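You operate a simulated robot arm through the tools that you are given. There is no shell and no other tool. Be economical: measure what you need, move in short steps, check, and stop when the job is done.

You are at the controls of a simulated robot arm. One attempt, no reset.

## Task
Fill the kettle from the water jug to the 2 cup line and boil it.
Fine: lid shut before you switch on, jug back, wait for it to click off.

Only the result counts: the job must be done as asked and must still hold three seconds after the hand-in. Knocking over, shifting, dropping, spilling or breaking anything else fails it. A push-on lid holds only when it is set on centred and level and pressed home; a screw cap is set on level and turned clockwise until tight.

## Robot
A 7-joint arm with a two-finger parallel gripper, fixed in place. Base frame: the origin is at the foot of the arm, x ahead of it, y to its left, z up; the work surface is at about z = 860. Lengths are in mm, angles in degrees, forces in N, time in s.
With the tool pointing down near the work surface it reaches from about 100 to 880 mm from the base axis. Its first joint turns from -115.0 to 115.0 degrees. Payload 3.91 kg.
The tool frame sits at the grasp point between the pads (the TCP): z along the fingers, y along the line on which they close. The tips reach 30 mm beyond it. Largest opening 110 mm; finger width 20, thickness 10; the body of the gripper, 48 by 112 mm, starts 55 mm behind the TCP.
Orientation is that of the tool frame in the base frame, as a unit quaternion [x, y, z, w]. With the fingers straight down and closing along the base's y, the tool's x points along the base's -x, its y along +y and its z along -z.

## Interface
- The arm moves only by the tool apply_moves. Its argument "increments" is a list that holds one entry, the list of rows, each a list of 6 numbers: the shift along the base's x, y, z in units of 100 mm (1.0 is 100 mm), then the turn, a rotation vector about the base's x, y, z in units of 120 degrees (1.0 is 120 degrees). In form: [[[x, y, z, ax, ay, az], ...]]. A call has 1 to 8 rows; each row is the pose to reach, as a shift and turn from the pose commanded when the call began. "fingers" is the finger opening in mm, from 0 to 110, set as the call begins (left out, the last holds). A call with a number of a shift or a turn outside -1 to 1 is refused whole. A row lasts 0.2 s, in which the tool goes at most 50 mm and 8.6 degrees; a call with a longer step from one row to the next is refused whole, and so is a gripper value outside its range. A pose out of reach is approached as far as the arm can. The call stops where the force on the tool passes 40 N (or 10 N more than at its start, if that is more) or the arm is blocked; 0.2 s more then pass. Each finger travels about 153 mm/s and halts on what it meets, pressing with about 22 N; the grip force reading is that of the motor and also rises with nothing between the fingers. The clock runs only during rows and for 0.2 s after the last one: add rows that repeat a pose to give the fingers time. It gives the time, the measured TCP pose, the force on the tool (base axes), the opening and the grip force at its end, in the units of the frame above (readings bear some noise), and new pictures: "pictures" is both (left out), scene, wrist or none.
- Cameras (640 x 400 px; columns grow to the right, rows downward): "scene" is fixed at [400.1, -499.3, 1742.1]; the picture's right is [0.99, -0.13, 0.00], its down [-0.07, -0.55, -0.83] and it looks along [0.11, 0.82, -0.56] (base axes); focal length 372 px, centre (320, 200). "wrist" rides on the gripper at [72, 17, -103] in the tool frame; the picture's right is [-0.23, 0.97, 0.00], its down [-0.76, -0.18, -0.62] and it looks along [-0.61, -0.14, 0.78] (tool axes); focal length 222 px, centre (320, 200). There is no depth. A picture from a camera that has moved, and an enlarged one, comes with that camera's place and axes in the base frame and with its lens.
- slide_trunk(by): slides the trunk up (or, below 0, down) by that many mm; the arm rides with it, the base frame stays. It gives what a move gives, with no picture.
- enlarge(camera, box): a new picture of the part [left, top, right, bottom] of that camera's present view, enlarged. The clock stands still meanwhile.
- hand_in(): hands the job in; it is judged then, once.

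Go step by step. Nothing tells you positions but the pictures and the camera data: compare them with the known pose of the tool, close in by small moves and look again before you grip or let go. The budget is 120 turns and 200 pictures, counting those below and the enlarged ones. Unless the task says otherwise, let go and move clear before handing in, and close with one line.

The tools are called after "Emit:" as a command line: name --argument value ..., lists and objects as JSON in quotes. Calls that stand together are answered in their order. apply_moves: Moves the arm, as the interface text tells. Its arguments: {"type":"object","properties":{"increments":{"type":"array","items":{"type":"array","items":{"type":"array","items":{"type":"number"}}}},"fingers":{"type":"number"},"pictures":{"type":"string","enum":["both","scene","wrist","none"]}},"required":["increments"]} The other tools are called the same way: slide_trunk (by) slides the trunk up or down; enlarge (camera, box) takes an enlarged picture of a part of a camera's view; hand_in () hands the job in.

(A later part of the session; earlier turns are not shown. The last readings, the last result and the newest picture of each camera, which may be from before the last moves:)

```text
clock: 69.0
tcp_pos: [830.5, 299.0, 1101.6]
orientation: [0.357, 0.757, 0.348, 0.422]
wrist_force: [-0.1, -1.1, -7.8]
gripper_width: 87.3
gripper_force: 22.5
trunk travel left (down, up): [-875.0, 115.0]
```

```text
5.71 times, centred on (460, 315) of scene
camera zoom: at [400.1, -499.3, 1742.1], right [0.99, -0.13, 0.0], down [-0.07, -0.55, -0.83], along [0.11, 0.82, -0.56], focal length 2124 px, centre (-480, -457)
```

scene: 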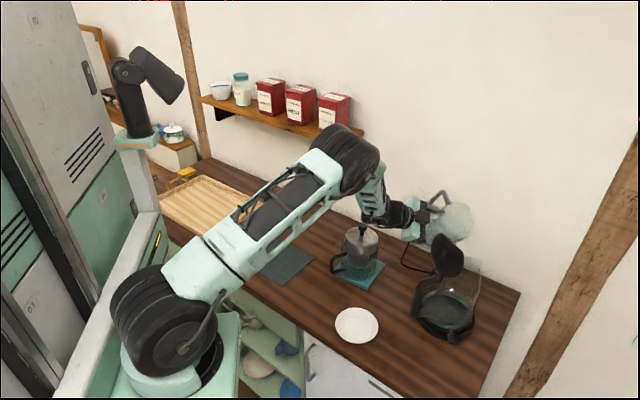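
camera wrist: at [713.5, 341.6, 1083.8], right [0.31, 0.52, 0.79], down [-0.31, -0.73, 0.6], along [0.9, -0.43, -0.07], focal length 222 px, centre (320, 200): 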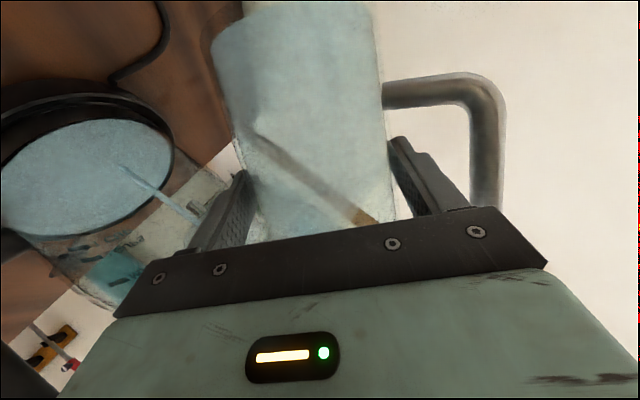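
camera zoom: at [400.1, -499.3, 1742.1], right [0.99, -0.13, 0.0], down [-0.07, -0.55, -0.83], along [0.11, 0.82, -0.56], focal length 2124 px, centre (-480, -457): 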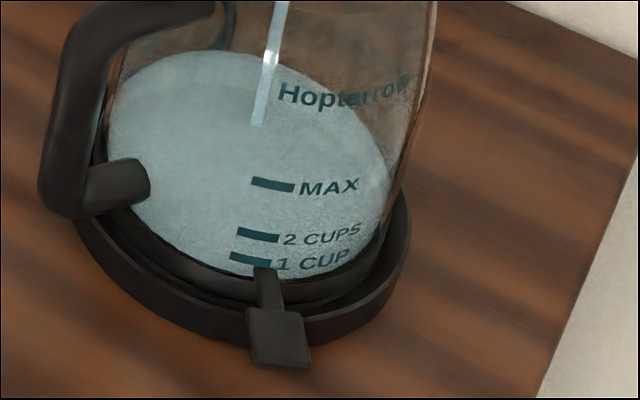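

Stream still lands cleanly. Reading the back edge, the level is about 1.2 cups, so I'll go on in small doses.

Emit:
apply_moves --increments '[[[0, 0, 0, 0, 0, 0], [0, 0, 0, 0, 0, 0], [0, 0, 0, 0, 0, 0], [0, 0, 0, 0, 0, 0]]]' --pictures "wrist"

Emit:
enlarge --camera "scene" --box '[430, 280, 490, 350]'

```text
clock: 70.0
tcp_pos: [830.0, 299.0, 1102.0]
orientation: [0.357, 0.757, 0.349, 0.421]
wrist_force: [0.1, -0.5, -8.8]
gripper_width: 87.6
gripper_force: 22.4
trunk travel left (down, up): [-875.0, 115.0]
camera wrist: at [713.7, 343.6, 1129.4], right [0.33, 0.3, 0.9], down [-0.3, -0.87, 0.4], along [0.89, -0.4, -0.2], focal length 222 px, centre (320, 200)
```

wrist: 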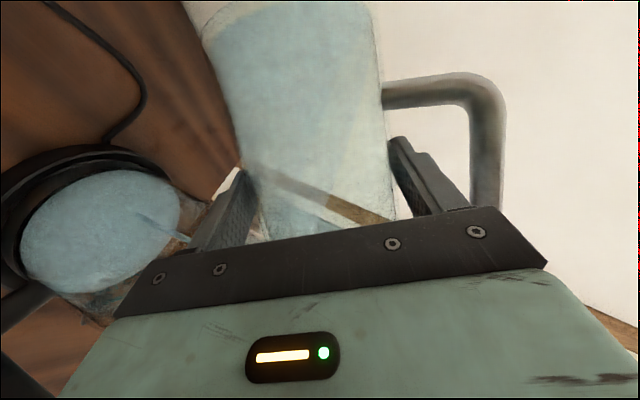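

```text
5.71 times, centred on (460, 315) of scene
camera zoom: at [400.1, -499.3, 1742.1], right [0.99, -0.13, 0.0], down [-0.07, -0.55, -0.83], along [0.11, 0.82, -0.56], focal length 2124 px, centre (-480, -457)
```

zoom: 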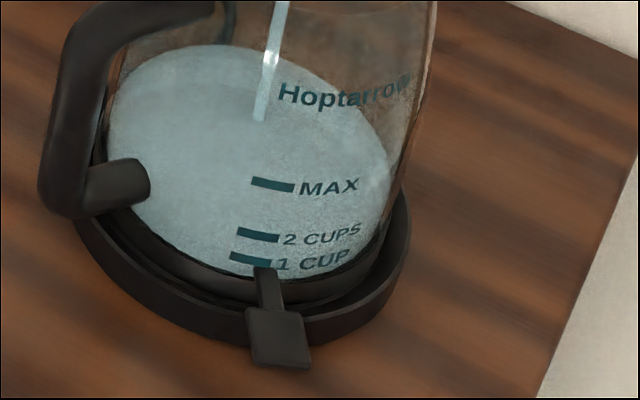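

Emit:
enlarge --camera "scene" --box '[440, 305, 476, 335]'

```text
13.33 times, centred on (458, 320) of scene
camera zoom: at [400.1, -499.3, 1742.1], right [0.99, -0.13, 0.0], down [-0.07, -0.55, -0.83], along [0.11, 0.82, -0.56], focal length 4957 px, centre (-1520, -1400)
```

zoom: 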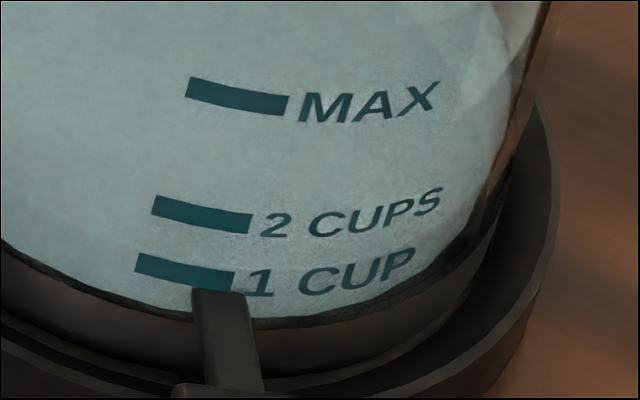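

Emit:
apply_moves --increments '[[[-0.001, 0.004, 0.06, 0.0249, 0.0022, 0], [-0.001, 0.004, 0.06, 0.0249, 0.0022, 0], [-0.001, 0.004, 0.06, 0.0249, 0.0022, 0], [-0.001, 0.004, 0.06, 0.0249, 0.0022, 0]]]' --pictures "none"

Emit:
enlarge --camera "scene" --box '[430, 280, 490, 350]'

```text
clock: 71.0
tcp_pos: [830.4, 299.5, 1106.9]
orientation: [0.369, 0.749, 0.367, 0.41]
wrist_force: [-0.1, -0.3, -8.5]
gripper_width: 87.6
gripper_force: 22.1
trunk travel left (down, up): [-875.0, 115.0]
```

```text
5.71 times, centred on (460, 315) of scene
camera zoom: at [400.1, -499.3, 1742.1], right [0.99, -0.13, 0.0], down [-0.07, -0.55, -0.83], along [0.11, 0.82, -0.56], focal length 2124 px, centre (-480, -457)
```

zoom: 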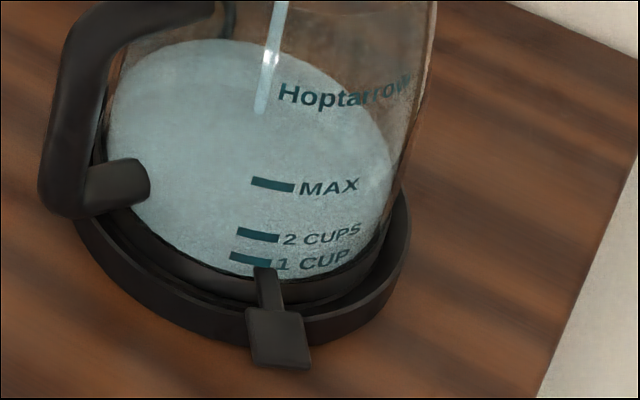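

Emit:
enlarge --camera "wrist" --box '[0, 130, 220, 330]'

```text
2.00 times, centred on (110, 230) of wrist
camera zoom: at [713.8, 342.3, 1138.5], right [0.33, 0.25, 0.91], down [-0.3, -0.89, 0.36], along [0.89, -0.39, -0.22], focal length 444 px, centre (740, 140)
```

zoom: 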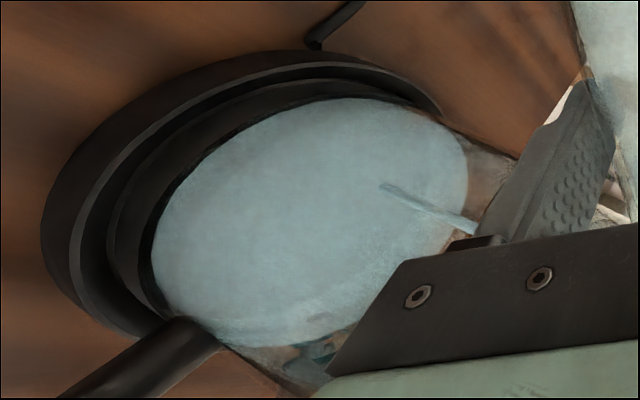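

I'll tilt back to stop the flow so I can read the marks from the inside with the wrist camera.

Emit:
apply_moves --increments '[[[0.001, -0.017, -0.14, -0.0581, -0.0051, 0], [0.004, -0.051, -0.277, -0.1162, -0.0102, 0], [0.009, -0.102, -0.409, -0.1743, -0.0152, 0], [0.015, -0.167, -0.5, -0.2324, -0.0203, 0]]]' --pictures "none"

Emit:
enlarge --camera "wrist" --box '[0, 20, 260, 280]'

Emit:
enlarge --camera "scene" --box '[430, 280, 490, 350]'

```text
clock: 72.0
tcp_pos: [831.1, 282.0, 1056.5]
orientation: [0.251, 0.807, 0.184, 0.502]
wrist_force: [-0.7, -0.2, -7.0]
gripper_width: 87.6
gripper_force: 21.9
trunk travel left (down, up): [-875.0, 115.0]
```

```text
1.54 times, centred on (130, 150) of wrist
camera zoom: at [715.0, 332.7, 1059.7], right [0.3, 0.65, 0.7], down [-0.32, -0.62, 0.72], along [0.9, -0.44, 0.02], focal length 342 px, centre (612, 277)
```

zoom: 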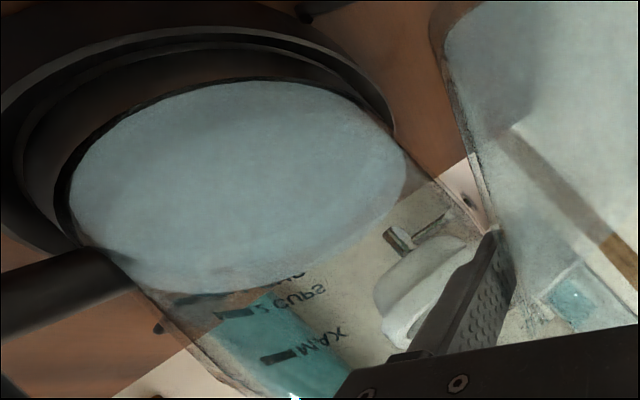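

```text
5.71 times, centred on (460, 315) of scene
camera zoom: at [400.1, -499.3, 1742.1], right [0.99, -0.13, 0.0], down [-0.07, -0.55, -0.83], along [0.11, 0.82, -0.56], focal length 2124 px, centre (-480, -457)
```

zoom: 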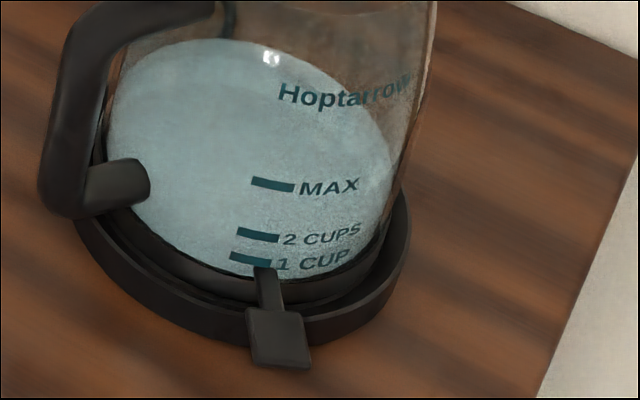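

Emit:
enlarge --camera "wrist" --box '[60, 170, 160, 270]'

```text
4.00 times, centred on (110, 220) of wrist
camera zoom: at [715.0, 332.7, 1059.7], right [0.3, 0.65, 0.7], down [-0.32, -0.62, 0.72], along [0.9, -0.44, 0.02], focal length 888 px, centre (1160, 120)
```

zoom: 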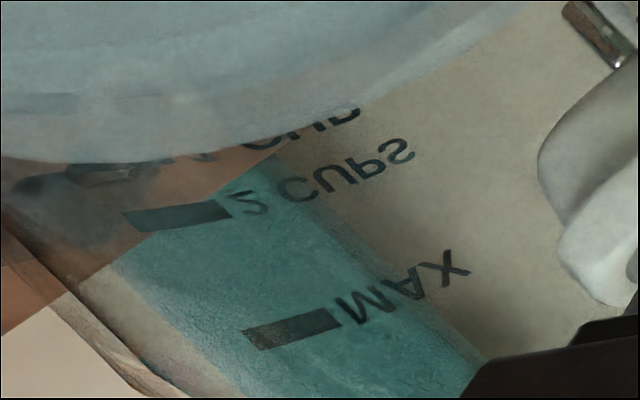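

The level now reads right at the 1 CUP line, which agrees with the roughly 235 g weight loss, so one more cup is needed. I'll tilt in again and a bit further.

Emit:
apply_moves --increments '[[[-0.006, 0.065, 0.124, 0.0581, 0.0051, 0], [-0.01, 0.117, 0.256, 0.1162, 0.0102, 0], [-0.013, 0.15, 0.393, 0.1743, 0.0152, 0], [-0.015, 0.167, 0.52, 0.2324, 0.0203, 0], [-0.015, 0.169, 0.61, 0.2739, 0.0239, 0], [-0.015, 0.169, 0.61, 0.2739, 0.0239, 0], [-0.015, 0.169, 0.61, 0.2739, 0.0239, 0]]]' --pictures "none"

Emit:
enlarge --camera "scene" --box '[430, 280, 490, 350]'

```text
clock: 73.6
tcp_pos: [829.4, 299.1, 1119.3]
orientation: [0.389, 0.734, 0.398, 0.39]
wrist_force: [0.0, -0.1, -6.3]
gripper_width: 87.7
gripper_force: 22.0
trunk travel left (down, up): [-875.0, 115.0]
```

```text
5.71 times, centred on (460, 315) of scene
camera zoom: at [400.1, -499.3, 1742.1], right [0.99, -0.13, 0.0], down [-0.07, -0.55, -0.83], along [0.11, 0.82, -0.56], focal length 2124 px, centre (-480, -457)
```

zoom: 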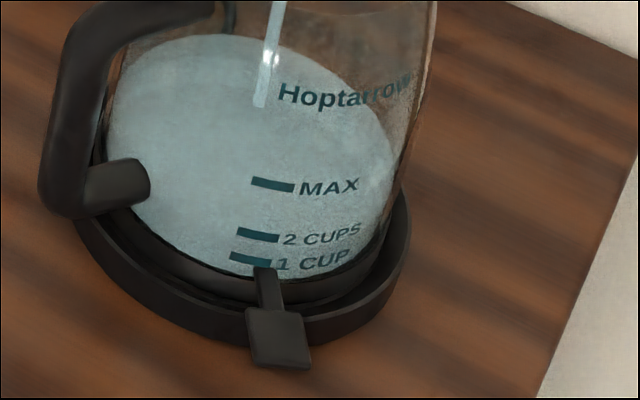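

Emit:
apply_moves --increments '[[[0, 0, 0, 0, 0, 0], [0, 0, 0, 0, 0, 0], [0, 0, 0, 0, 0, 0], [0, 0, 0, 0, 0, 0], [0, 0, 0, 0, 0, 0]]]' --pictures "none"

Emit:
enlarge --camera "scene" --box '[430, 280, 490, 350]'

```text
clock: 74.8
tcp_pos: [831.5, 297.7, 1120.0]
orientation: [0.387, 0.734, 0.398, 0.391]
wrist_force: [0.7, 0.2, -6.1]
gripper_width: 87.4
gripper_force: 21.7
trunk travel left (down, up): [-875.0, 115.0]
```

```text
5.71 times, centred on (460, 315) of scene
camera zoom: at [400.1, -499.3, 1742.1], right [0.99, -0.13, 0.0], down [-0.07, -0.55, -0.83], along [0.11, 0.82, -0.56], focal length 2124 px, centre (-480, -457)
```

zoom: 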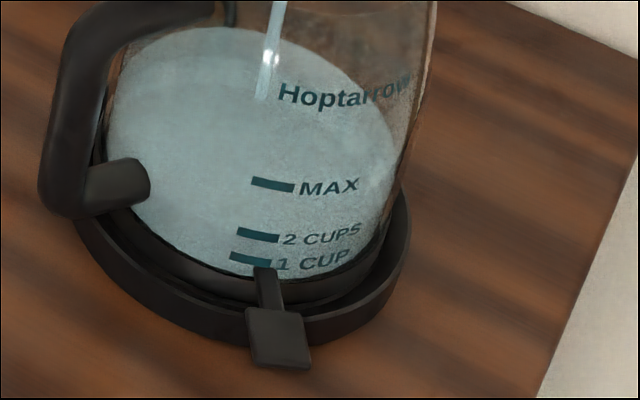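

Emit:
apply_moves --increments '[[[0, 0, 0, 0, 0, 0], [0, 0, 0, 0, 0, 0]]]' --pictures "none"

Emit:
apply_moves --increments '[[[0.0, -0.002, -0.09, -0.0415, -0.0036, 0], [0.002, -0.019, -0.22, -0.0996, -0.0087, 0], [0.005, -0.052, -0.354, -0.1577, -0.0138, 0], [0.009, -0.104, -0.486, -0.2158, -0.0189, 0], [0.015, -0.169, -0.6, -0.2739, -0.0239, 0]]]' --pictures "none"

Emit:
enlarge --camera "wrist" --box '[60, 150, 160, 270]'

Emit:
enlarge --camera "scene" --box '[430, 280, 490, 350]'

```text
clock: 75.4
tcp_pos: [829.9, 298.0, 1118.7]
orientation: [0.388, 0.734, 0.397, 0.391]
wrist_force: [0.5, 0.1, -5.8]
gripper_width: 87.4
gripper_force: 22.4
trunk travel left (down, up): [-875.0, 115.0]
```

```text
clock: 76.6
tcp_pos: [831.8, 281.7, 1059.4]
orientation: [0.251, 0.807, 0.183, 0.502]
wrist_force: [-0.7, -0.1, -5.3]
gripper_width: 87.4
gripper_force: 22.5
trunk travel left (down, up): [-875.0, 115.0]
```

```text
3.33 times, centred on (110, 210) of wrist
camera zoom: at [714.2, 332.8, 1060.1], right [0.3, 0.65, 0.7], down [-0.32, -0.62, 0.72], along [0.9, -0.44, 0.02], focal length 740 px, centre (1020, 167)
```

zoom: 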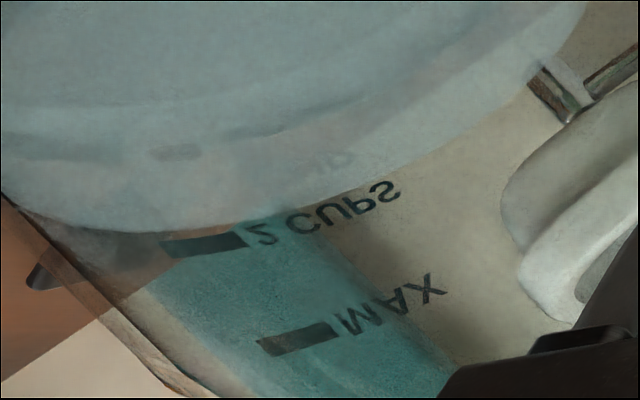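

```text
5.71 times, centred on (460, 315) of scene
camera zoom: at [400.1, -499.3, 1742.1], right [0.99, -0.13, 0.0], down [-0.07, -0.55, -0.83], along [0.11, 0.82, -0.56], focal length 2124 px, centre (-480, -457)
```

zoom: 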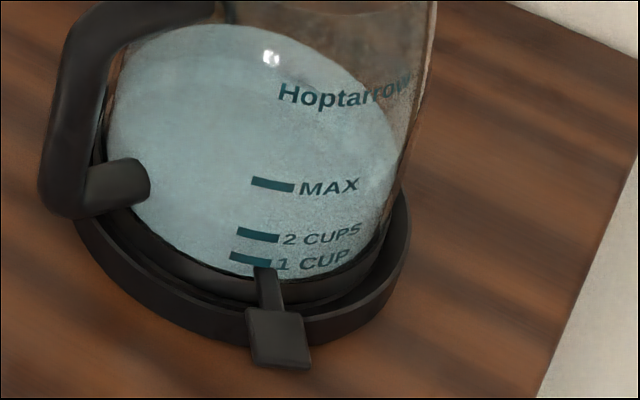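

About 6 mm (~0.35 cup) short. One more short pour.

Emit:
apply_moves --increments '[[[-0.006, 0.065, 0.124, 0.0581, 0.0051, 0], [-0.01, 0.117, 0.256, 0.1162, 0.0102, 0], [-0.013, 0.15, 0.393, 0.1743, 0.0152, 0], [-0.015, 0.167, 0.52, 0.2324, 0.0203, 0], [-0.015, 0.169, 0.6, 0.2739, 0.0239, 0], [-0.015, 0.168, 0.64, 0.2905, 0.0254, 0], [-0.015, 0.168, 0.64, 0.2905, 0.0254, 0]]]' --pictures "none"

Emit:
enlarge --camera "scene" --box '[430, 280, 490, 350]'

```text
clock: 78.2
tcp_pos: [830.8, 298.3, 1122.8]
orientation: [0.395, 0.727, 0.411, 0.383]
wrist_force: [0.3, 0.1, -5.7]
gripper_width: 87.4
gripper_force: 22.1
trunk travel left (down, up): [-875.0, 115.0]
```

```text
5.71 times, centred on (460, 315) of scene
camera zoom: at [400.1, -499.3, 1742.1], right [0.99, -0.13, 0.0], down [-0.07, -0.55, -0.83], along [0.11, 0.82, -0.56], focal length 2124 px, centre (-480, -457)
```

zoom: 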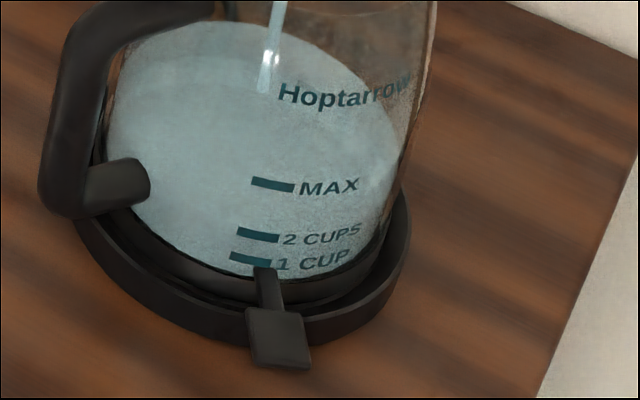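

Emit:
apply_moves --increments '[[[0, 0, 0, 0, 0, 0], [0, 0, 0, 0, 0, 0]]]' --pictures "none"

Emit:
apply_moves --increments '[[[0.0, -0.001, -0.12, -0.0581, -0.0051, 0], [0.002, -0.019, -0.25, -0.1162, -0.0102, 0], [0.005, -0.052, -0.384, -0.1743, -0.0152, 0], [0.009, -0.104, -0.516, -0.2324, -0.0203, 0], [0.015, -0.168, -0.63, -0.2905, -0.0254, 0]]]' --pictures "none"

Emit:
enlarge --camera "wrist" --box '[60, 150, 160, 270]'

Emit:
enlarge --camera "scene" --box '[430, 280, 490, 350]'

```text
clock: 78.8
tcp_pos: [831.0, 299.2, 1121.3]
orientation: [0.395, 0.727, 0.409, 0.384]
wrist_force: [0.4, 0.1, -5.3]
gripper_width: 87.2
gripper_force: 21.3
trunk travel left (down, up): [-875.0, 115.0]
```

```text
clock: 80.0
tcp_pos: [831.7, 282.7, 1060.1]
orientation: [0.251, 0.807, 0.182, 0.503]
wrist_force: [-0.2, -0.3, -5.3]
gripper_width: 87.4
gripper_force: 21.7
trunk travel left (down, up): [-875.0, 115.0]
```

```text
3.33 times, centred on (110, 210) of wrist
camera zoom: at [714.8, 332.7, 1061.0], right [0.3, 0.65, 0.7], down [-0.32, -0.62, 0.72], along [0.9, -0.44, 0.02], focal length 740 px, centre (1020, 167)
```

zoom: 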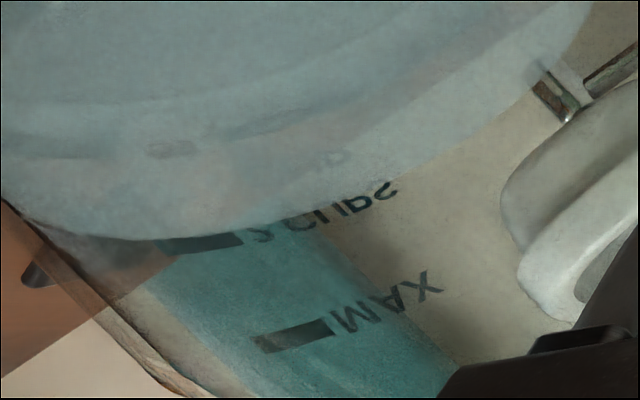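

```text
5.71 times, centred on (460, 315) of scene
camera zoom: at [400.1, -499.3, 1742.1], right [0.99, -0.13, 0.0], down [-0.07, -0.55, -0.83], along [0.11, 0.82, -0.56], focal length 2124 px, centre (-480, -457)
```

zoom: 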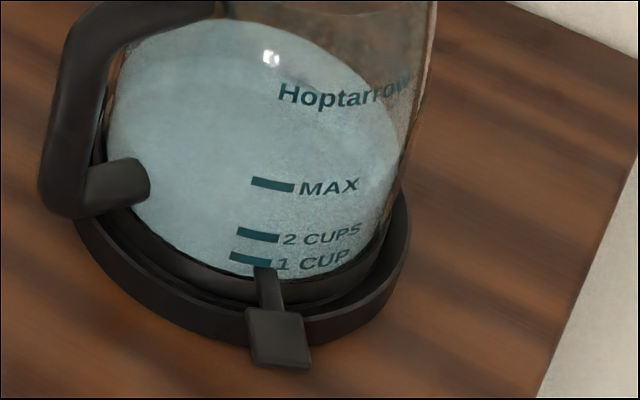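

Nearly there: the waterline is at the lower edge of the 2 CUPS bar. One last brief dose.

Emit:
apply_moves --increments '[[[-0.006, 0.065, 0.124, 0.0581, 0.0051, 0], [-0.01, 0.117, 0.256, 0.1162, 0.0102, 0], [-0.013, 0.15, 0.393, 0.1743, 0.0152, 0], [-0.015, 0.167, 0.52, 0.2324, 0.0203, 0], [-0.015, 0.169, 0.6, 0.2739, 0.0239, 0], [-0.015, 0.168, 0.63, 0.2905, 0.0254, 0], [-0.015, 0.168, 0.63, 0.2905, 0.0254, 0]]]' --pictures "none"

Emit:
apply_moves --increments '[[[0.0, -0.001, -0.12, -0.0581, -0.0051, 0], [0.002, -0.019, -0.25, -0.1162, -0.0102, 0], [0.005, -0.052, -0.384, -0.1743, -0.0152, 0], [0.009, -0.104, -0.516, -0.2324, -0.0203, 0], [0.015, -0.168, -0.63, -0.2905, -0.0254, 0]]]' --pictures "none"

Emit:
enlarge --camera "wrist" --box '[60, 150, 160, 270]'

```text
clock: 81.6
tcp_pos: [831.0, 298.8, 1124.0]
orientation: [0.396, 0.727, 0.41, 0.382]
wrist_force: [-0.8, -0.1, -5.6]
gripper_width: 87.2
gripper_force: 21.3
trunk travel left (down, up): [-875.0, 115.0]
```

```text
clock: 82.8
tcp_pos: [830.9, 281.3, 1059.6]
orientation: [0.251, 0.807, 0.183, 0.502]
wrist_force: [0.0, -0.9, -5.1]
gripper_width: 87.5
gripper_force: 21.6
trunk travel left (down, up): [-875.0, 115.0]
```

```text
3.33 times, centred on (110, 210) of wrist
camera zoom: at [714.4, 332.4, 1061.6], right [0.3, 0.65, 0.7], down [-0.32, -0.62, 0.72], along [0.9, -0.44, 0.02], focal length 740 px, centre (1020, 167)
```

zoom: 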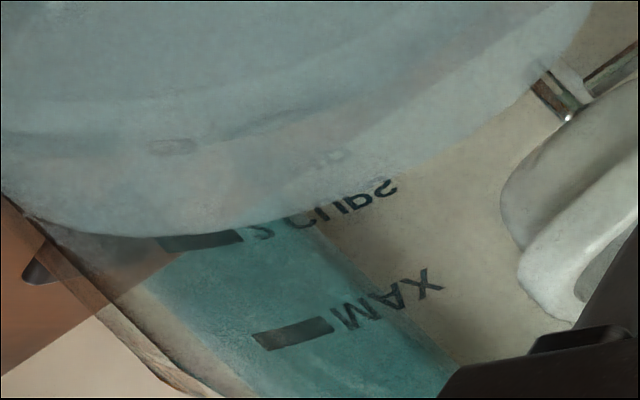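

Emit:
apply_moves --increments '[[[-0.006, 0.065, 0.124, 0.0581, 0.0051, 0], [-0.01, 0.117, 0.256, 0.1162, 0.0102, 0], [-0.013, 0.15, 0.393, 0.1743, 0.0152, 0], [-0.015, 0.167, 0.52, 0.2324, 0.0203, 0], [-0.015, 0.168, 0.63, 0.2905, 0.0254, 0], [-0.014, 0.161, 0.71, 0.3237, 0.0283, 0], [-0.014, 0.161, 0.71, 0.3237, 0.0283, 0]]]' --pictures "none"

Emit:
enlarge --camera "scene" --box '[430, 280, 490, 350]'

```text
clock: 84.4
tcp_pos: [830.5, 299.4, 1130.6]
orientation: [0.41, 0.714, 0.434, 0.366]
wrist_force: [-0.3, 0.6, -5.1]
gripper_width: 87.4
gripper_force: 21.9
trunk travel left (down, up): [-875.0, 115.0]
```

```text
5.71 times, centred on (460, 315) of scene
camera zoom: at [400.1, -499.3, 1742.1], right [0.99, -0.13, 0.0], down [-0.07, -0.55, -0.83], along [0.11, 0.82, -0.56], focal length 2124 px, centre (-480, -457)
```

zoom: 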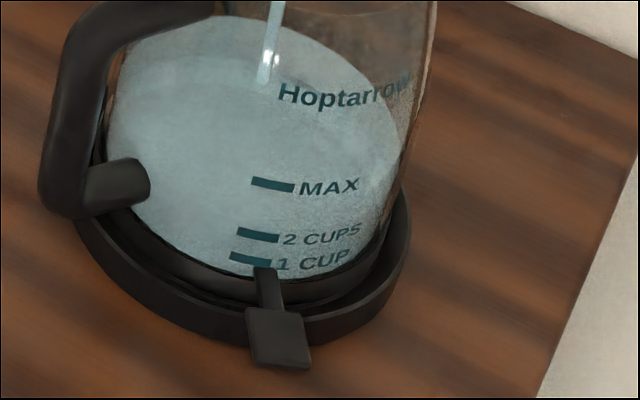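

Emit:
apply_moves --increments '[[[0.0, 0.006, -0.14, -0.0664, -0.0058, 0], [0.001, -0.011, -0.3, -0.1328, -0.0116, 0], [0.004, -0.045, -0.45, -0.1992, -0.0174, 0], [0.008, -0.097, -0.59, -0.2656, -0.0232, 0], [0.014, -0.161, -0.7, -0.3237, -0.0283, 0]]]' --pictures "none"

Emit:
enlarge --camera "wrist" --box '[60, 150, 160, 270]'

Emit:
enlarge --camera "scene" --box '[390, 180, 520, 345]'

```text
clock: 85.6
tcp_pos: [831.6, 281.8, 1060.0]
orientation: [0.251, 0.807, 0.183, 0.503]
wrist_force: [-0.1, -0.7, -4.5]
gripper_width: 87.4
gripper_force: 22.1
trunk travel left (down, up): [-875.0, 115.0]
```

```text
3.33 times, centred on (110, 210) of wrist
camera zoom: at [714.0, 332.8, 1062.7], right [0.3, 0.65, 0.7], down [-0.32, -0.62, 0.72], along [0.9, -0.44, 0.03], focal length 740 px, centre (1020, 167)
```

zoom: 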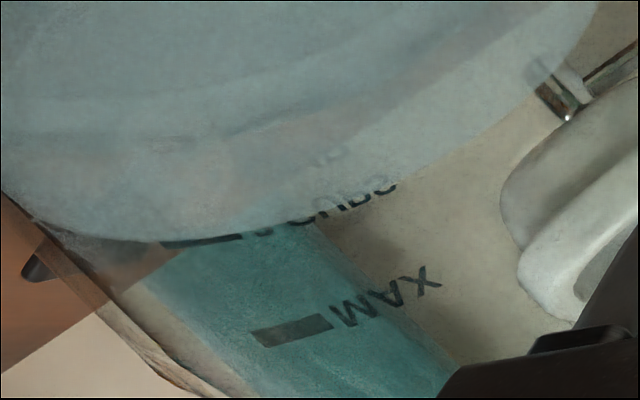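

```text
2.42 times, centred on (455, 262) of scene
camera zoom: at [400.1, -499.3, 1742.1], right [0.99, -0.13, 0.0], down [-0.07, -0.55, -0.83], along [0.11, 0.82, -0.56], focal length 901 px, centre (-7, 48)
```

zoom: 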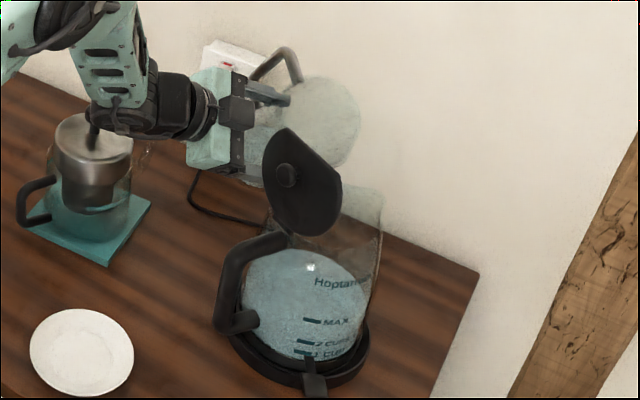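

The level sits on the 2 CUPS line. I'll raise the jug, bring it upright and carry it back along the same path.

Emit:
apply_moves --increments '[[[0, 0.02, 0.3, 0, 0, 0], [0, 0.04, 0.6, 0, 0, 0], [0, 0.06, 0.9, 0, 0, 0], [0, 0.06, 1.0, 0, 0, 0]]]' --pictures "none"

Emit:
apply_moves --increments '[[[-0.06, 0.05, 0.1, -0.0581, -0.0051, 0], [-0.12, 0.1, 0.2, -0.1162, -0.0102, 0], [-0.18, 0.15, 0.3, -0.1743, -0.0152, 0], [-0.25, 0.19, 0.34, -0.2324, -0.0203, 0], [-0.32, 0.21, 0.34, -0.2905, -0.0254, 0]]]' --pictures "both"

```text
clock: 86.6
tcp_pos: [832.1, 287.5, 1162.5]
orientation: [0.251, 0.807, 0.184, 0.502]
wrist_force: [2.2, -0.5, -5.9]
gripper_width: 87.6
gripper_force: 21.8
trunk travel left (down, up): [-875.0, 115.0]
```

```text
clock: 87.8
tcp_pos: [799.6, 308.6, 1195.9]
orientation: [0.084, 0.811, -0.061, 0.576]
wrist_force: [0.3, -0.3, -5.5]
gripper_width: 87.2
gripper_force: 21.6
trunk travel left (down, up): [-875.0, 115.0]
camera wrist: at [682.7, 349.2, 1162.0], right [0.27, 0.94, 0.21], down [-0.37, -0.1, 0.92], along [0.89, -0.33, 0.32], focal length 222 px, centre (320, 200)
```

scene: 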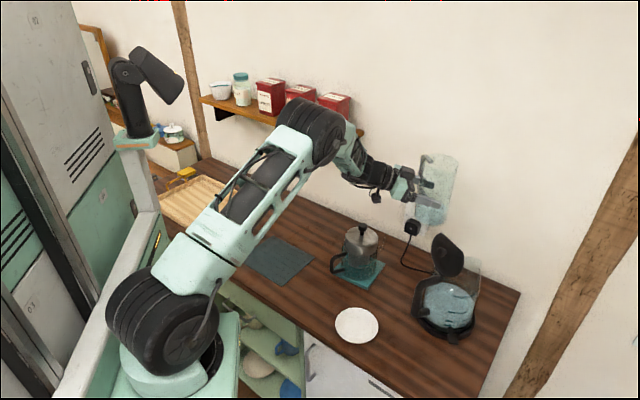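
wrist: 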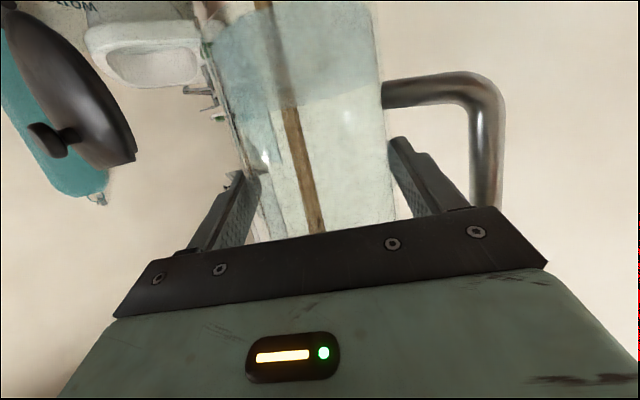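

Upright again. Retracing to the jug's place: over, then yaw back.

Emit:
apply_moves --increments '[[[-0.4, 0.1, 0.0, 0, 0, 0], [-0.8, 0.2, 0.0, 0, 0, 0], [-1.0, 0.27, 0.0, 0, 0, 0]]]' --pictures "none"

Emit:
apply_moves --increments '[[[-0.3, 0.08, 0.0, 0, 0, 0], [-0.59, 0.16, 0.0, 0, 0, 0]]]' --pictures "none"

Emit:
apply_moves --increments '[[[-0.14, 0.13, 0.0, 0, 0, 0.0604], [-0.28, 0.26, 0.0, 0, 0, 0.1208], [-0.42, 0.39, 0.0, 0, 0, 0.1812], [-0.56, 0.52, 0.0, 0, 0, 0.2416], [-0.7, 0.65, 0.0, 0, 0, 0.302], [-0.84, 0.78, 0.0, 0, 0, 0.3624], [-1.0, 0.92, 0.0, 0, 0, 0.4228]]]' --pictures "none"

Emit:
apply_moves --increments '[[[-0.12, 0.15, -0.03, 0, 0, 0.0625], [-0.24, 0.3, -0.06, 0, 0, 0.125], [-0.36, 0.45, -0.09, 0, 0, 0.1875], [-0.48, 0.6, -0.12, 0, 0, 0.25], [-0.6, 0.75, -0.15, 0, 0, 0.3125], [-0.72, 0.9, -0.18, 0, 0, 0.375], [-0.84, 1.0, -0.2, 0, 0, 0.4375]]]' --pictures "scene"

```text
clock: 88.6
tcp_pos: [699.9, 335.9, 1195.4]
orientation: [0.084, 0.811, -0.06, 0.576]
wrist_force: [0.0, -0.4, -5.2]
gripper_width: 87.3
gripper_force: 22.4
trunk travel left (down, up): [-875.0, 115.0]
```

```text
clock: 89.2
tcp_pos: [640.2, 351.2, 1196.5]
orientation: [0.084, 0.811, -0.059, 0.576]
wrist_force: [0.3, -0.4, -5.2]
gripper_width: 87.4
gripper_force: 21.9
trunk travel left (down, up): [-875.0, 115.0]
```

```text
clock: 90.8
tcp_pos: [541.5, 443.0, 1195.4]
orientation: [-0.271, 0.769, 0.193, 0.546]
wrist_force: [0.2, 0.1, -5.0]
gripper_width: 87.3
gripper_force: 21.9
trunk travel left (down, up): [-875.0, 115.0]
```

```text
clock: 92.4
tcp_pos: [456.2, 544.0, 1174.0]
orientation: [0.584, -0.57, -0.414, -0.403]
wrist_force: [-0.1, 0.3, -5.1]
gripper_width: 87.5
gripper_force: 21.9
trunk travel left (down, up): [-875.0, 115.0]
```

scene: 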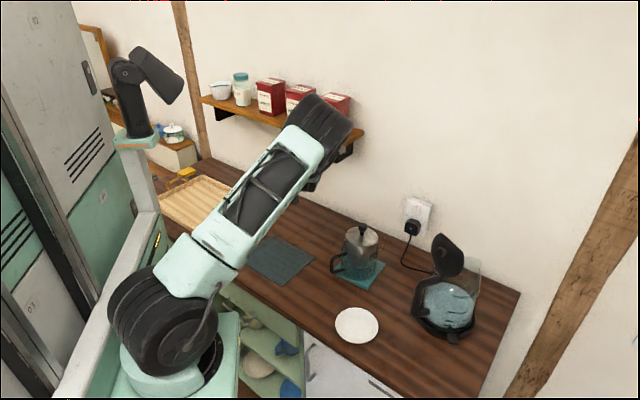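

Emit:
slide_trunk --by -130

Emit:
apply_moves --increments '[[[0.05, 0.15, 0, 0, 0, 0.03], [0.15, 0.3, 0, 0, 0, 0.058], [0.25, 0.45, 0, 0, 0, 0.058], [0.34, 0.6, 0, 0, 0, 0.058]]]' --pictures "none"

Emit:
apply_moves --increments '[[[0, 0, -0.3, 0, 0, 0], [0, 0, -0.6, 0, 0, 0], [0, 0, -0.8, 0, 0, 0], [0, 0, -0.9, 0, 0, 0]]]' --pictures "scene"

Emit:
enlarge --camera "scene" --box '[275, 170, 330, 240]'

```text
clock: 94.0
tcp_pos: [456.4, 543.7, 1045.3]
orientation: [0.584, -0.57, -0.414, -0.404]
wrist_force: [0.4, 0.4, -4.2]
gripper_width: 87.5
gripper_force: 22.4
trunk travel left (down, up): [-745.0, 245.0]
```

```text
clock: 95.0
tcp_pos: [491.9, 603.3, 1045.5]
orientation: [0.617, -0.533, -0.438, -0.378]
wrist_force: [-1.0, 0.5, -4.2]
gripper_width: 87.6
gripper_force: 21.8
trunk travel left (down, up): [-745.0, 245.0]
```

```text
clock: 96.0
tcp_pos: [489.7, 603.3, 956.2]
orientation: [0.617, -0.534, -0.438, -0.379]
wrist_force: [-0.2, -0.4, -5.4]
gripper_width: 87.3
gripper_force: 21.8
trunk travel left (down, up): [-745.0, 245.0]
```

scene: 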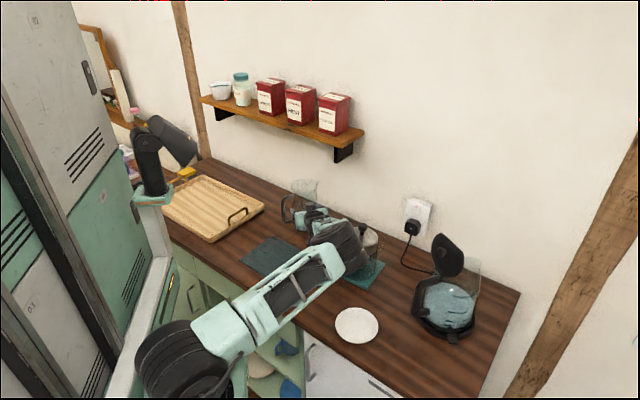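

```text
5.71 times, centred on (302, 205) of scene
camera zoom: at [400.1, -499.3, 1742.1], right [0.99, -0.13, 0.0], down [-0.07, -0.55, -0.83], along [0.11, 0.82, -0.56], focal length 2124 px, centre (420, 171)
```

zoom: 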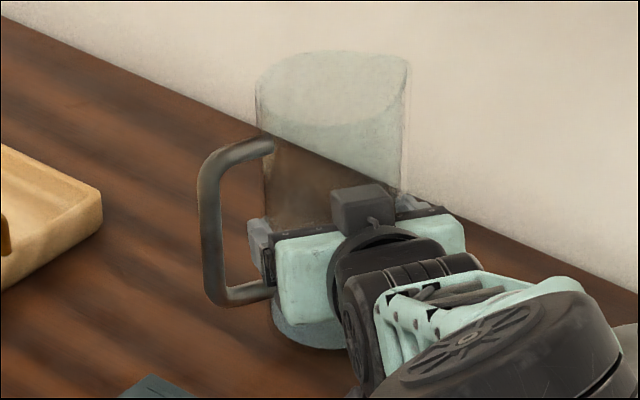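

Emit:
enlarge --camera "scene" --box '[240, 160, 400, 300]'

```text
2.86 times, centred on (320, 230) of scene
camera zoom: at [400.1, -499.3, 1742.1], right [0.99, -0.13, 0.0], down [-0.07, -0.55, -0.83], along [0.11, 0.82, -0.56], focal length 1062 px, centre (320, 114)
```

zoom: 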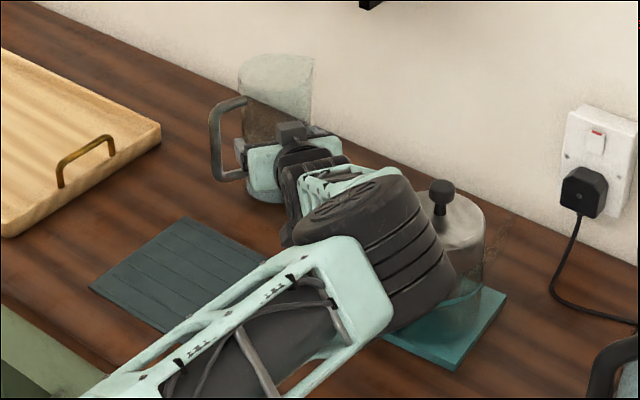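

The extra yaw makes the elbow sink close to the press, which is still untouched. I'll back that out and place the jug with the earlier safe heading.

Emit:
apply_moves --increments '[[[0, 0, 0.2, 0, 0, 0], [0, 0, 0.5, 0, 0, 0], [0, 0, 0.8, 0, 0, 0], [0, 0, 0.9, 0, 0, 0], [0, 0, 0.9, 0, 0, -0.03], [0, 0, 0.9, 0, 0, -0.058]]]' --pictures "scene"

```text
clock: 97.4
tcp_pos: [490.7, 604.1, 1044.9]
orientation: [0.583, -0.57, -0.414, -0.405]
wrist_force: [-0.3, -1.2, -5.5]
gripper_width: 87.5
gripper_force: 22.2
trunk travel left (down, up): [-745.0, 245.0]
```

scene: 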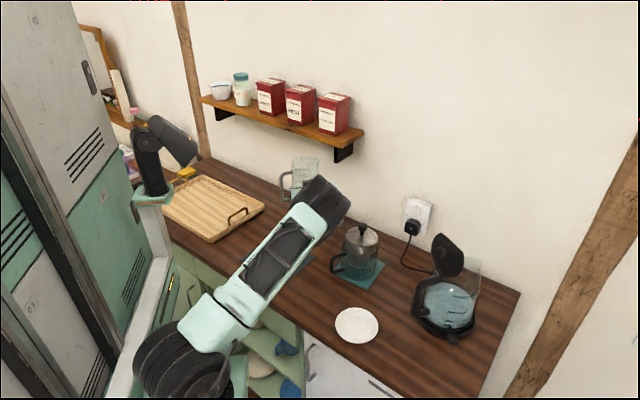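

Elbow is high again. Lowering to the counter, with gentle last steps.

Emit:
apply_moves --increments '[[[0, 0, -0.3, 0, 0, 0], [0, 0, -0.6, 0, 0, 0], [0, 0, -0.8, 0, 0, 0], [0, 0, -0.92, 0, 0, 0]]]' --pictures "scene"

Emit:
apply_moves --increments '[[[0, 0, -0.02, 0, 0, 0], [0, 0, -0.04, 0, 0, 0], [0, 0, -0.06, 0, 0, 0], [0, 0, -0.075, 0, 0, 0]]]' --pictures "none"

```text
clock: 98.4
tcp_pos: [491.1, 604.9, 951.3]
orientation: [0.583, -0.57, -0.414, -0.405]
wrist_force: [0.8, 0.7, -5.1]
gripper_width: 87.2
gripper_force: 21.8
trunk travel left (down, up): [-745.0, 245.0]
```

scene: 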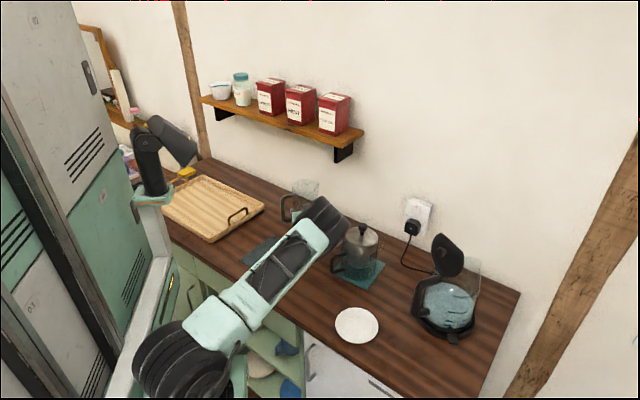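

```text
clock: 99.4
tcp_pos: [491.5, 603.3, 947.2]
orientation: [0.584, -0.57, -0.414, -0.404]
wrist_force: [-0.2, 0.0, -5.6]
gripper_width: 87.3
gripper_force: 22.1
trunk travel left (down, up): [-745.0, 245.0]
```

Emit:
apply_moves --increments '[[[0, 0, -0.02, 0, 0, 0], [0, 0, -0.04, 0, 0, 0]]]' --pictures "none"

```text
clock: 100.0
tcp_pos: [491.6, 603.6, 945.9]
orientation: [0.582, -0.568, -0.416, -0.407]
wrist_force: [-0.2, -1.0, 9.8]
gripper_width: 87.2
gripper_force: 22.0
trunk travel left (down, up): [-745.0, 245.0]
```

Contact. Releasing and backing straight out.

Emit:
apply_moves --increments '[[[0, 0, 0.0, 0, 0, 0], [0, 0, 0, 0, 0, 0], [0, 0, 0, 0, 0, 0]]]' --fingers 103 --pictures "wrist"

```text
clock: 100.8
tcp_pos: [490.1, 602.8, 941.5]
orientation: [0.584, -0.569, -0.415, -0.404]
wrist_force: [0.8, 0.1, -0.2]
gripper_width: 102.8
gripper_force: 0.1
trunk travel left (down, up): [-745.0, 245.0]
camera wrist: at [476.3, 480.4, 907.5], right [-0.98, 0.05, 0.21], down [0.19, -0.33, 0.92], along [0.12, 0.94, 0.32], focal length 222 px, centre (320, 200)
```

wrist: 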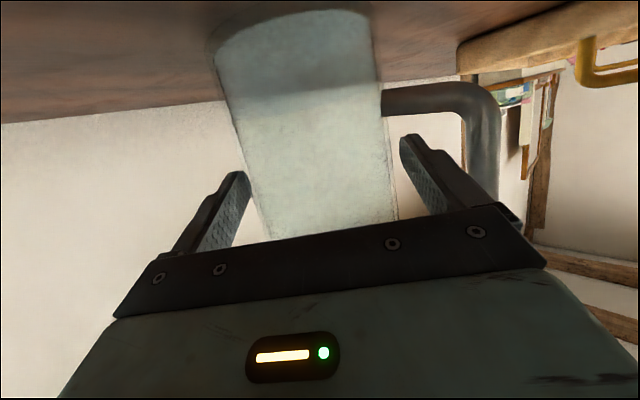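

Emit:
apply_moves --increments '[[[0.005, -0.2, 0.0, 0, 0, 0], [0.01, -0.45, 0.0, 0, 0, 0], [0.015, -0.7, 0.05, 0, 0, 0], [0.02, -1.0, 0.2, 0, 0, 0]]]' --pictures "none"

Emit:
slide_trunk --by 230

Emit:
enlarge --camera "scene" --box '[240, 160, 400, 300]'

```text
clock: 101.8
tcp_pos: [493.4, 503.5, 963.4]
orientation: [0.584, -0.57, -0.414, -0.403]
wrist_force: [0.1, -0.9, 0.1]
gripper_width: 103.1
gripper_force: 0.1
trunk travel left (down, up): [-745.0, 245.0]
```

```text
clock: 104.2
tcp_pos: [493.0, 505.4, 1192.0]
orientation: [0.583, -0.57, -0.414, -0.405]
wrist_force: [0.3, -0.4, -0.4]
gripper_width: 102.7
gripper_force: 0.0
trunk travel left (down, up): [-975.0, 15.0]
```

```text
2.86 times, centred on (320, 230) of scene
camera zoom: at [400.1, -499.3, 1742.1], right [0.99, -0.13, 0.0], down [-0.07, -0.55, -0.83], along [0.11, 0.82, -0.56], focal length 1062 px, centre (320, 114)
```

zoom: 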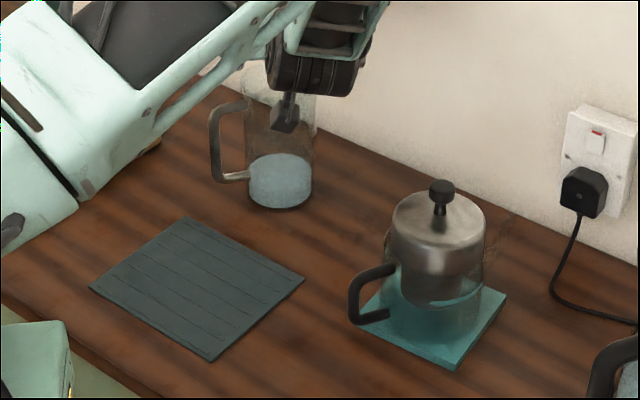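

The jug is back and the press sits on its mat as before. Next is the lid: I'll close the fingers, swing round to the near-left side of the kettle and aim at the back of the raised lid.

Emit:
apply_moves --increments '[[[0.1, -0.33, 0, 0, 0, -0.056], [0.2, -0.67, 0, 0, 0, -0.113], [0.3, -1.0, 0, 0, 0, -0.169]]]' --fingers 0 --pictures "none"

Emit:
apply_moves --increments '[[[0.13, -0.33, 0, 0, 0, -0.056], [0.26, -0.67, 0, 0, 0, -0.113], [0.4, -1.0, 0, 0, 0, -0.169]]]' --pictures "none"

Emit:
apply_moves --increments '[[[0.2, -0.33, 0, 0, 0, -0.056], [0.4, -0.67, 0, 0, 0, -0.113], [0.6, -1.0, 0, 0, 0, -0.169]]]' --pictures "both"

```text
clock: 105.0
tcp_pos: [521.1, 406.7, 1192.6]
orientation: [-0.472, 0.665, 0.335, 0.472]
wrist_force: [0.9, 0.4, 0.5]
gripper_width: 0.1
gripper_force: 22.2
trunk travel left (down, up): [-975.0, 15.0]
```

```text
clock: 105.8
tcp_pos: [563.8, 305.0, 1190.8]
orientation: [-0.35, 0.736, 0.248, 0.523]
wrist_force: [-0.3, -0.3, -0.9]
gripper_width: 0.0
gripper_force: 22.5
trunk travel left (down, up): [-975.0, 15.0]
```

```text
clock: 106.6
tcp_pos: [623.4, 203.9, 1194.3]
orientation: [-0.214, 0.787, 0.152, 0.559]
wrist_force: [0.3, 0.8, -0.2]
gripper_width: 0.0
gripper_force: 21.9
trunk travel left (down, up): [-975.0, 15.0]
camera wrist: at [509.8, 155.9, 1159.4], right [-0.43, 0.88, 0.21], down [-0.2, -0.32, 0.92], along [0.88, 0.35, 0.32], focal length 222 px, centre (320, 200)
```

scene: 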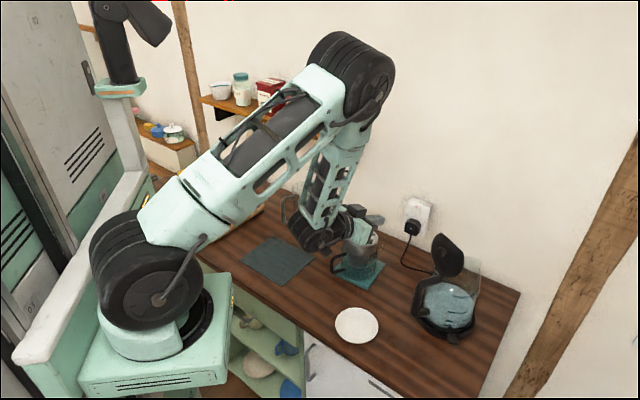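
wrist: 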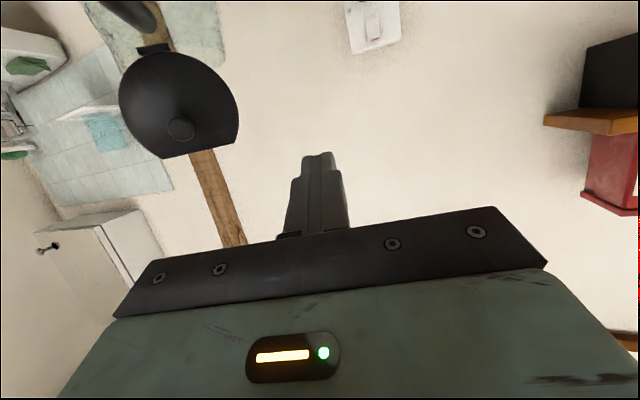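

The lid is seen face-on, with its hinge near (811,137,1055) and its free edge near z 1158. I'll bring the fingertips behind its upper edge.

Emit:
apply_moves --increments '[[[0.2, -0.35, -0.1, 0, 0, 0], [0.4, -0.7, -0.2, 0, 0, 0], [0.65, -1.0, -0.3, 0, 0, 0], [0.95, -1.0, -0.32, 0, 0, 0]]]' --pictures "both"

Emit:
enlarge --camera "scene" --box '[380, 180, 510, 345]'

```text
clock: 107.6
tcp_pos: [718.7, 103.4, 1161.2]
orientation: [-0.214, 0.786, 0.153, 0.559]
wrist_force: [-0.6, -0.7, 0.5]
gripper_width: 0.0
gripper_force: 22.3
trunk travel left (down, up): [-975.0, 15.0]
camera wrist: at [604.1, 55.5, 1126.2], right [-0.43, 0.88, 0.21], down [-0.2, -0.32, 0.92], along [0.88, 0.35, 0.32], focal length 222 px, centre (320, 200)
```

scene: 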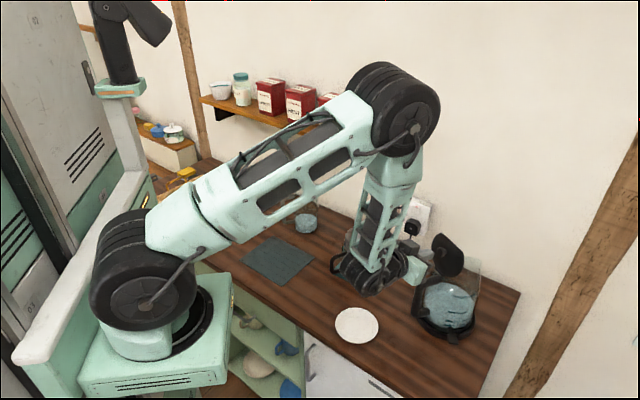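
wrist: 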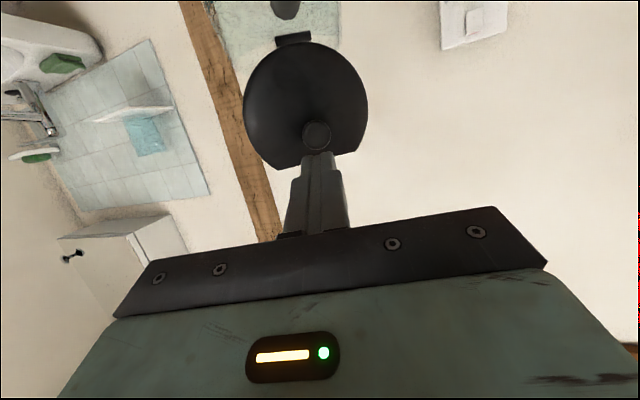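

```text
2.42 times, centred on (445, 262) of scene
camera zoom: at [400.1, -499.3, 1742.1], right [0.99, -0.13, 0.0], down [-0.07, -0.55, -0.83], along [0.11, 0.82, -0.56], focal length 901 px, centre (17, 48)
```

zoom: 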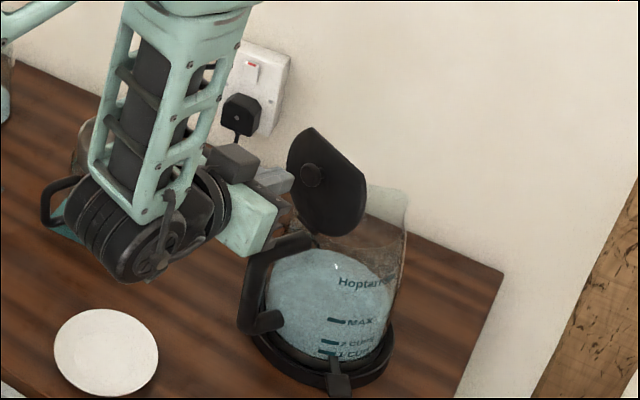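

Tip and lid line up; hinge ≈(791,138,1061), top edge ≈(785,146,1158). I'll push the lid over along its arc.

Emit:
apply_moves --increments '[[[0.2, 0.13, 0.04, 0, 0, 0], [0.38, 0.25, 0.04, 0, 0, 0], [0.52, 0.35, 0.03, 0, 0, 0], [0.66, 0.44, 0.01, 0, 0, 0], [0.78, 0.52, -0.06, 0, 0, 0], [0.88, 0.58, -0.16, 0, 0, 0]]]' --pictures "both"

Emit:
enlarge --camera "scene" --box '[380, 180, 510, 345]'

```text
clock: 109.0
tcp_pos: [806.3, 162.0, 1146.6]
orientation: [-0.215, 0.786, 0.153, 0.559]
wrist_force: [-0.4, -0.3, 1.0]
gripper_width: 0.0
gripper_force: 21.8
trunk travel left (down, up): [-975.0, 15.0]
camera wrist: at [691.8, 114.3, 1111.9], right [-0.43, 0.88, 0.21], down [-0.2, -0.32, 0.92], along [0.88, 0.35, 0.32], focal length 222 px, centre (320, 200)
```

scene: 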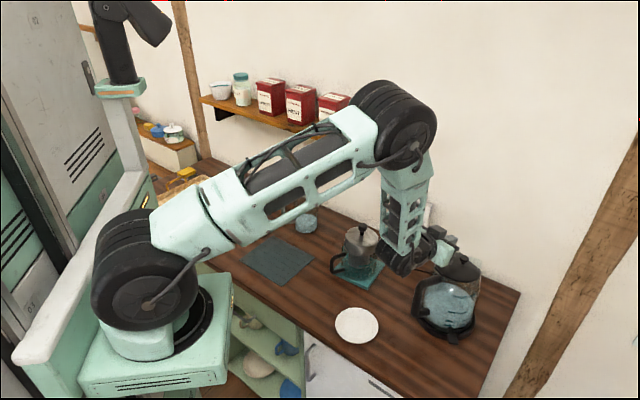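
wrist: 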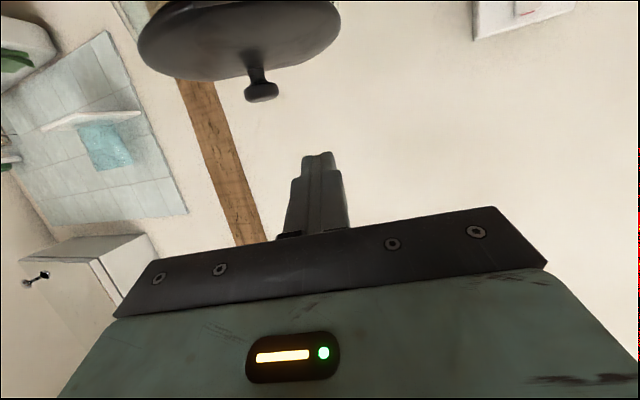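

```text
2.42 times, centred on (445, 262) of scene
camera zoom: at [400.1, -499.3, 1742.1], right [0.99, -0.13, 0.0], down [-0.07, -0.55, -0.83], along [0.11, 0.82, -0.56], focal length 901 px, centre (17, 48)
```

zoom: 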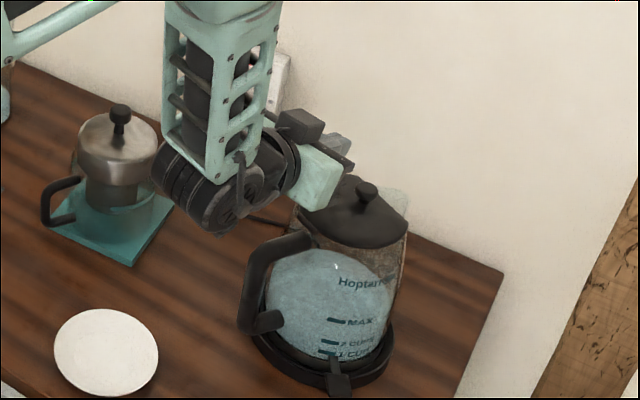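

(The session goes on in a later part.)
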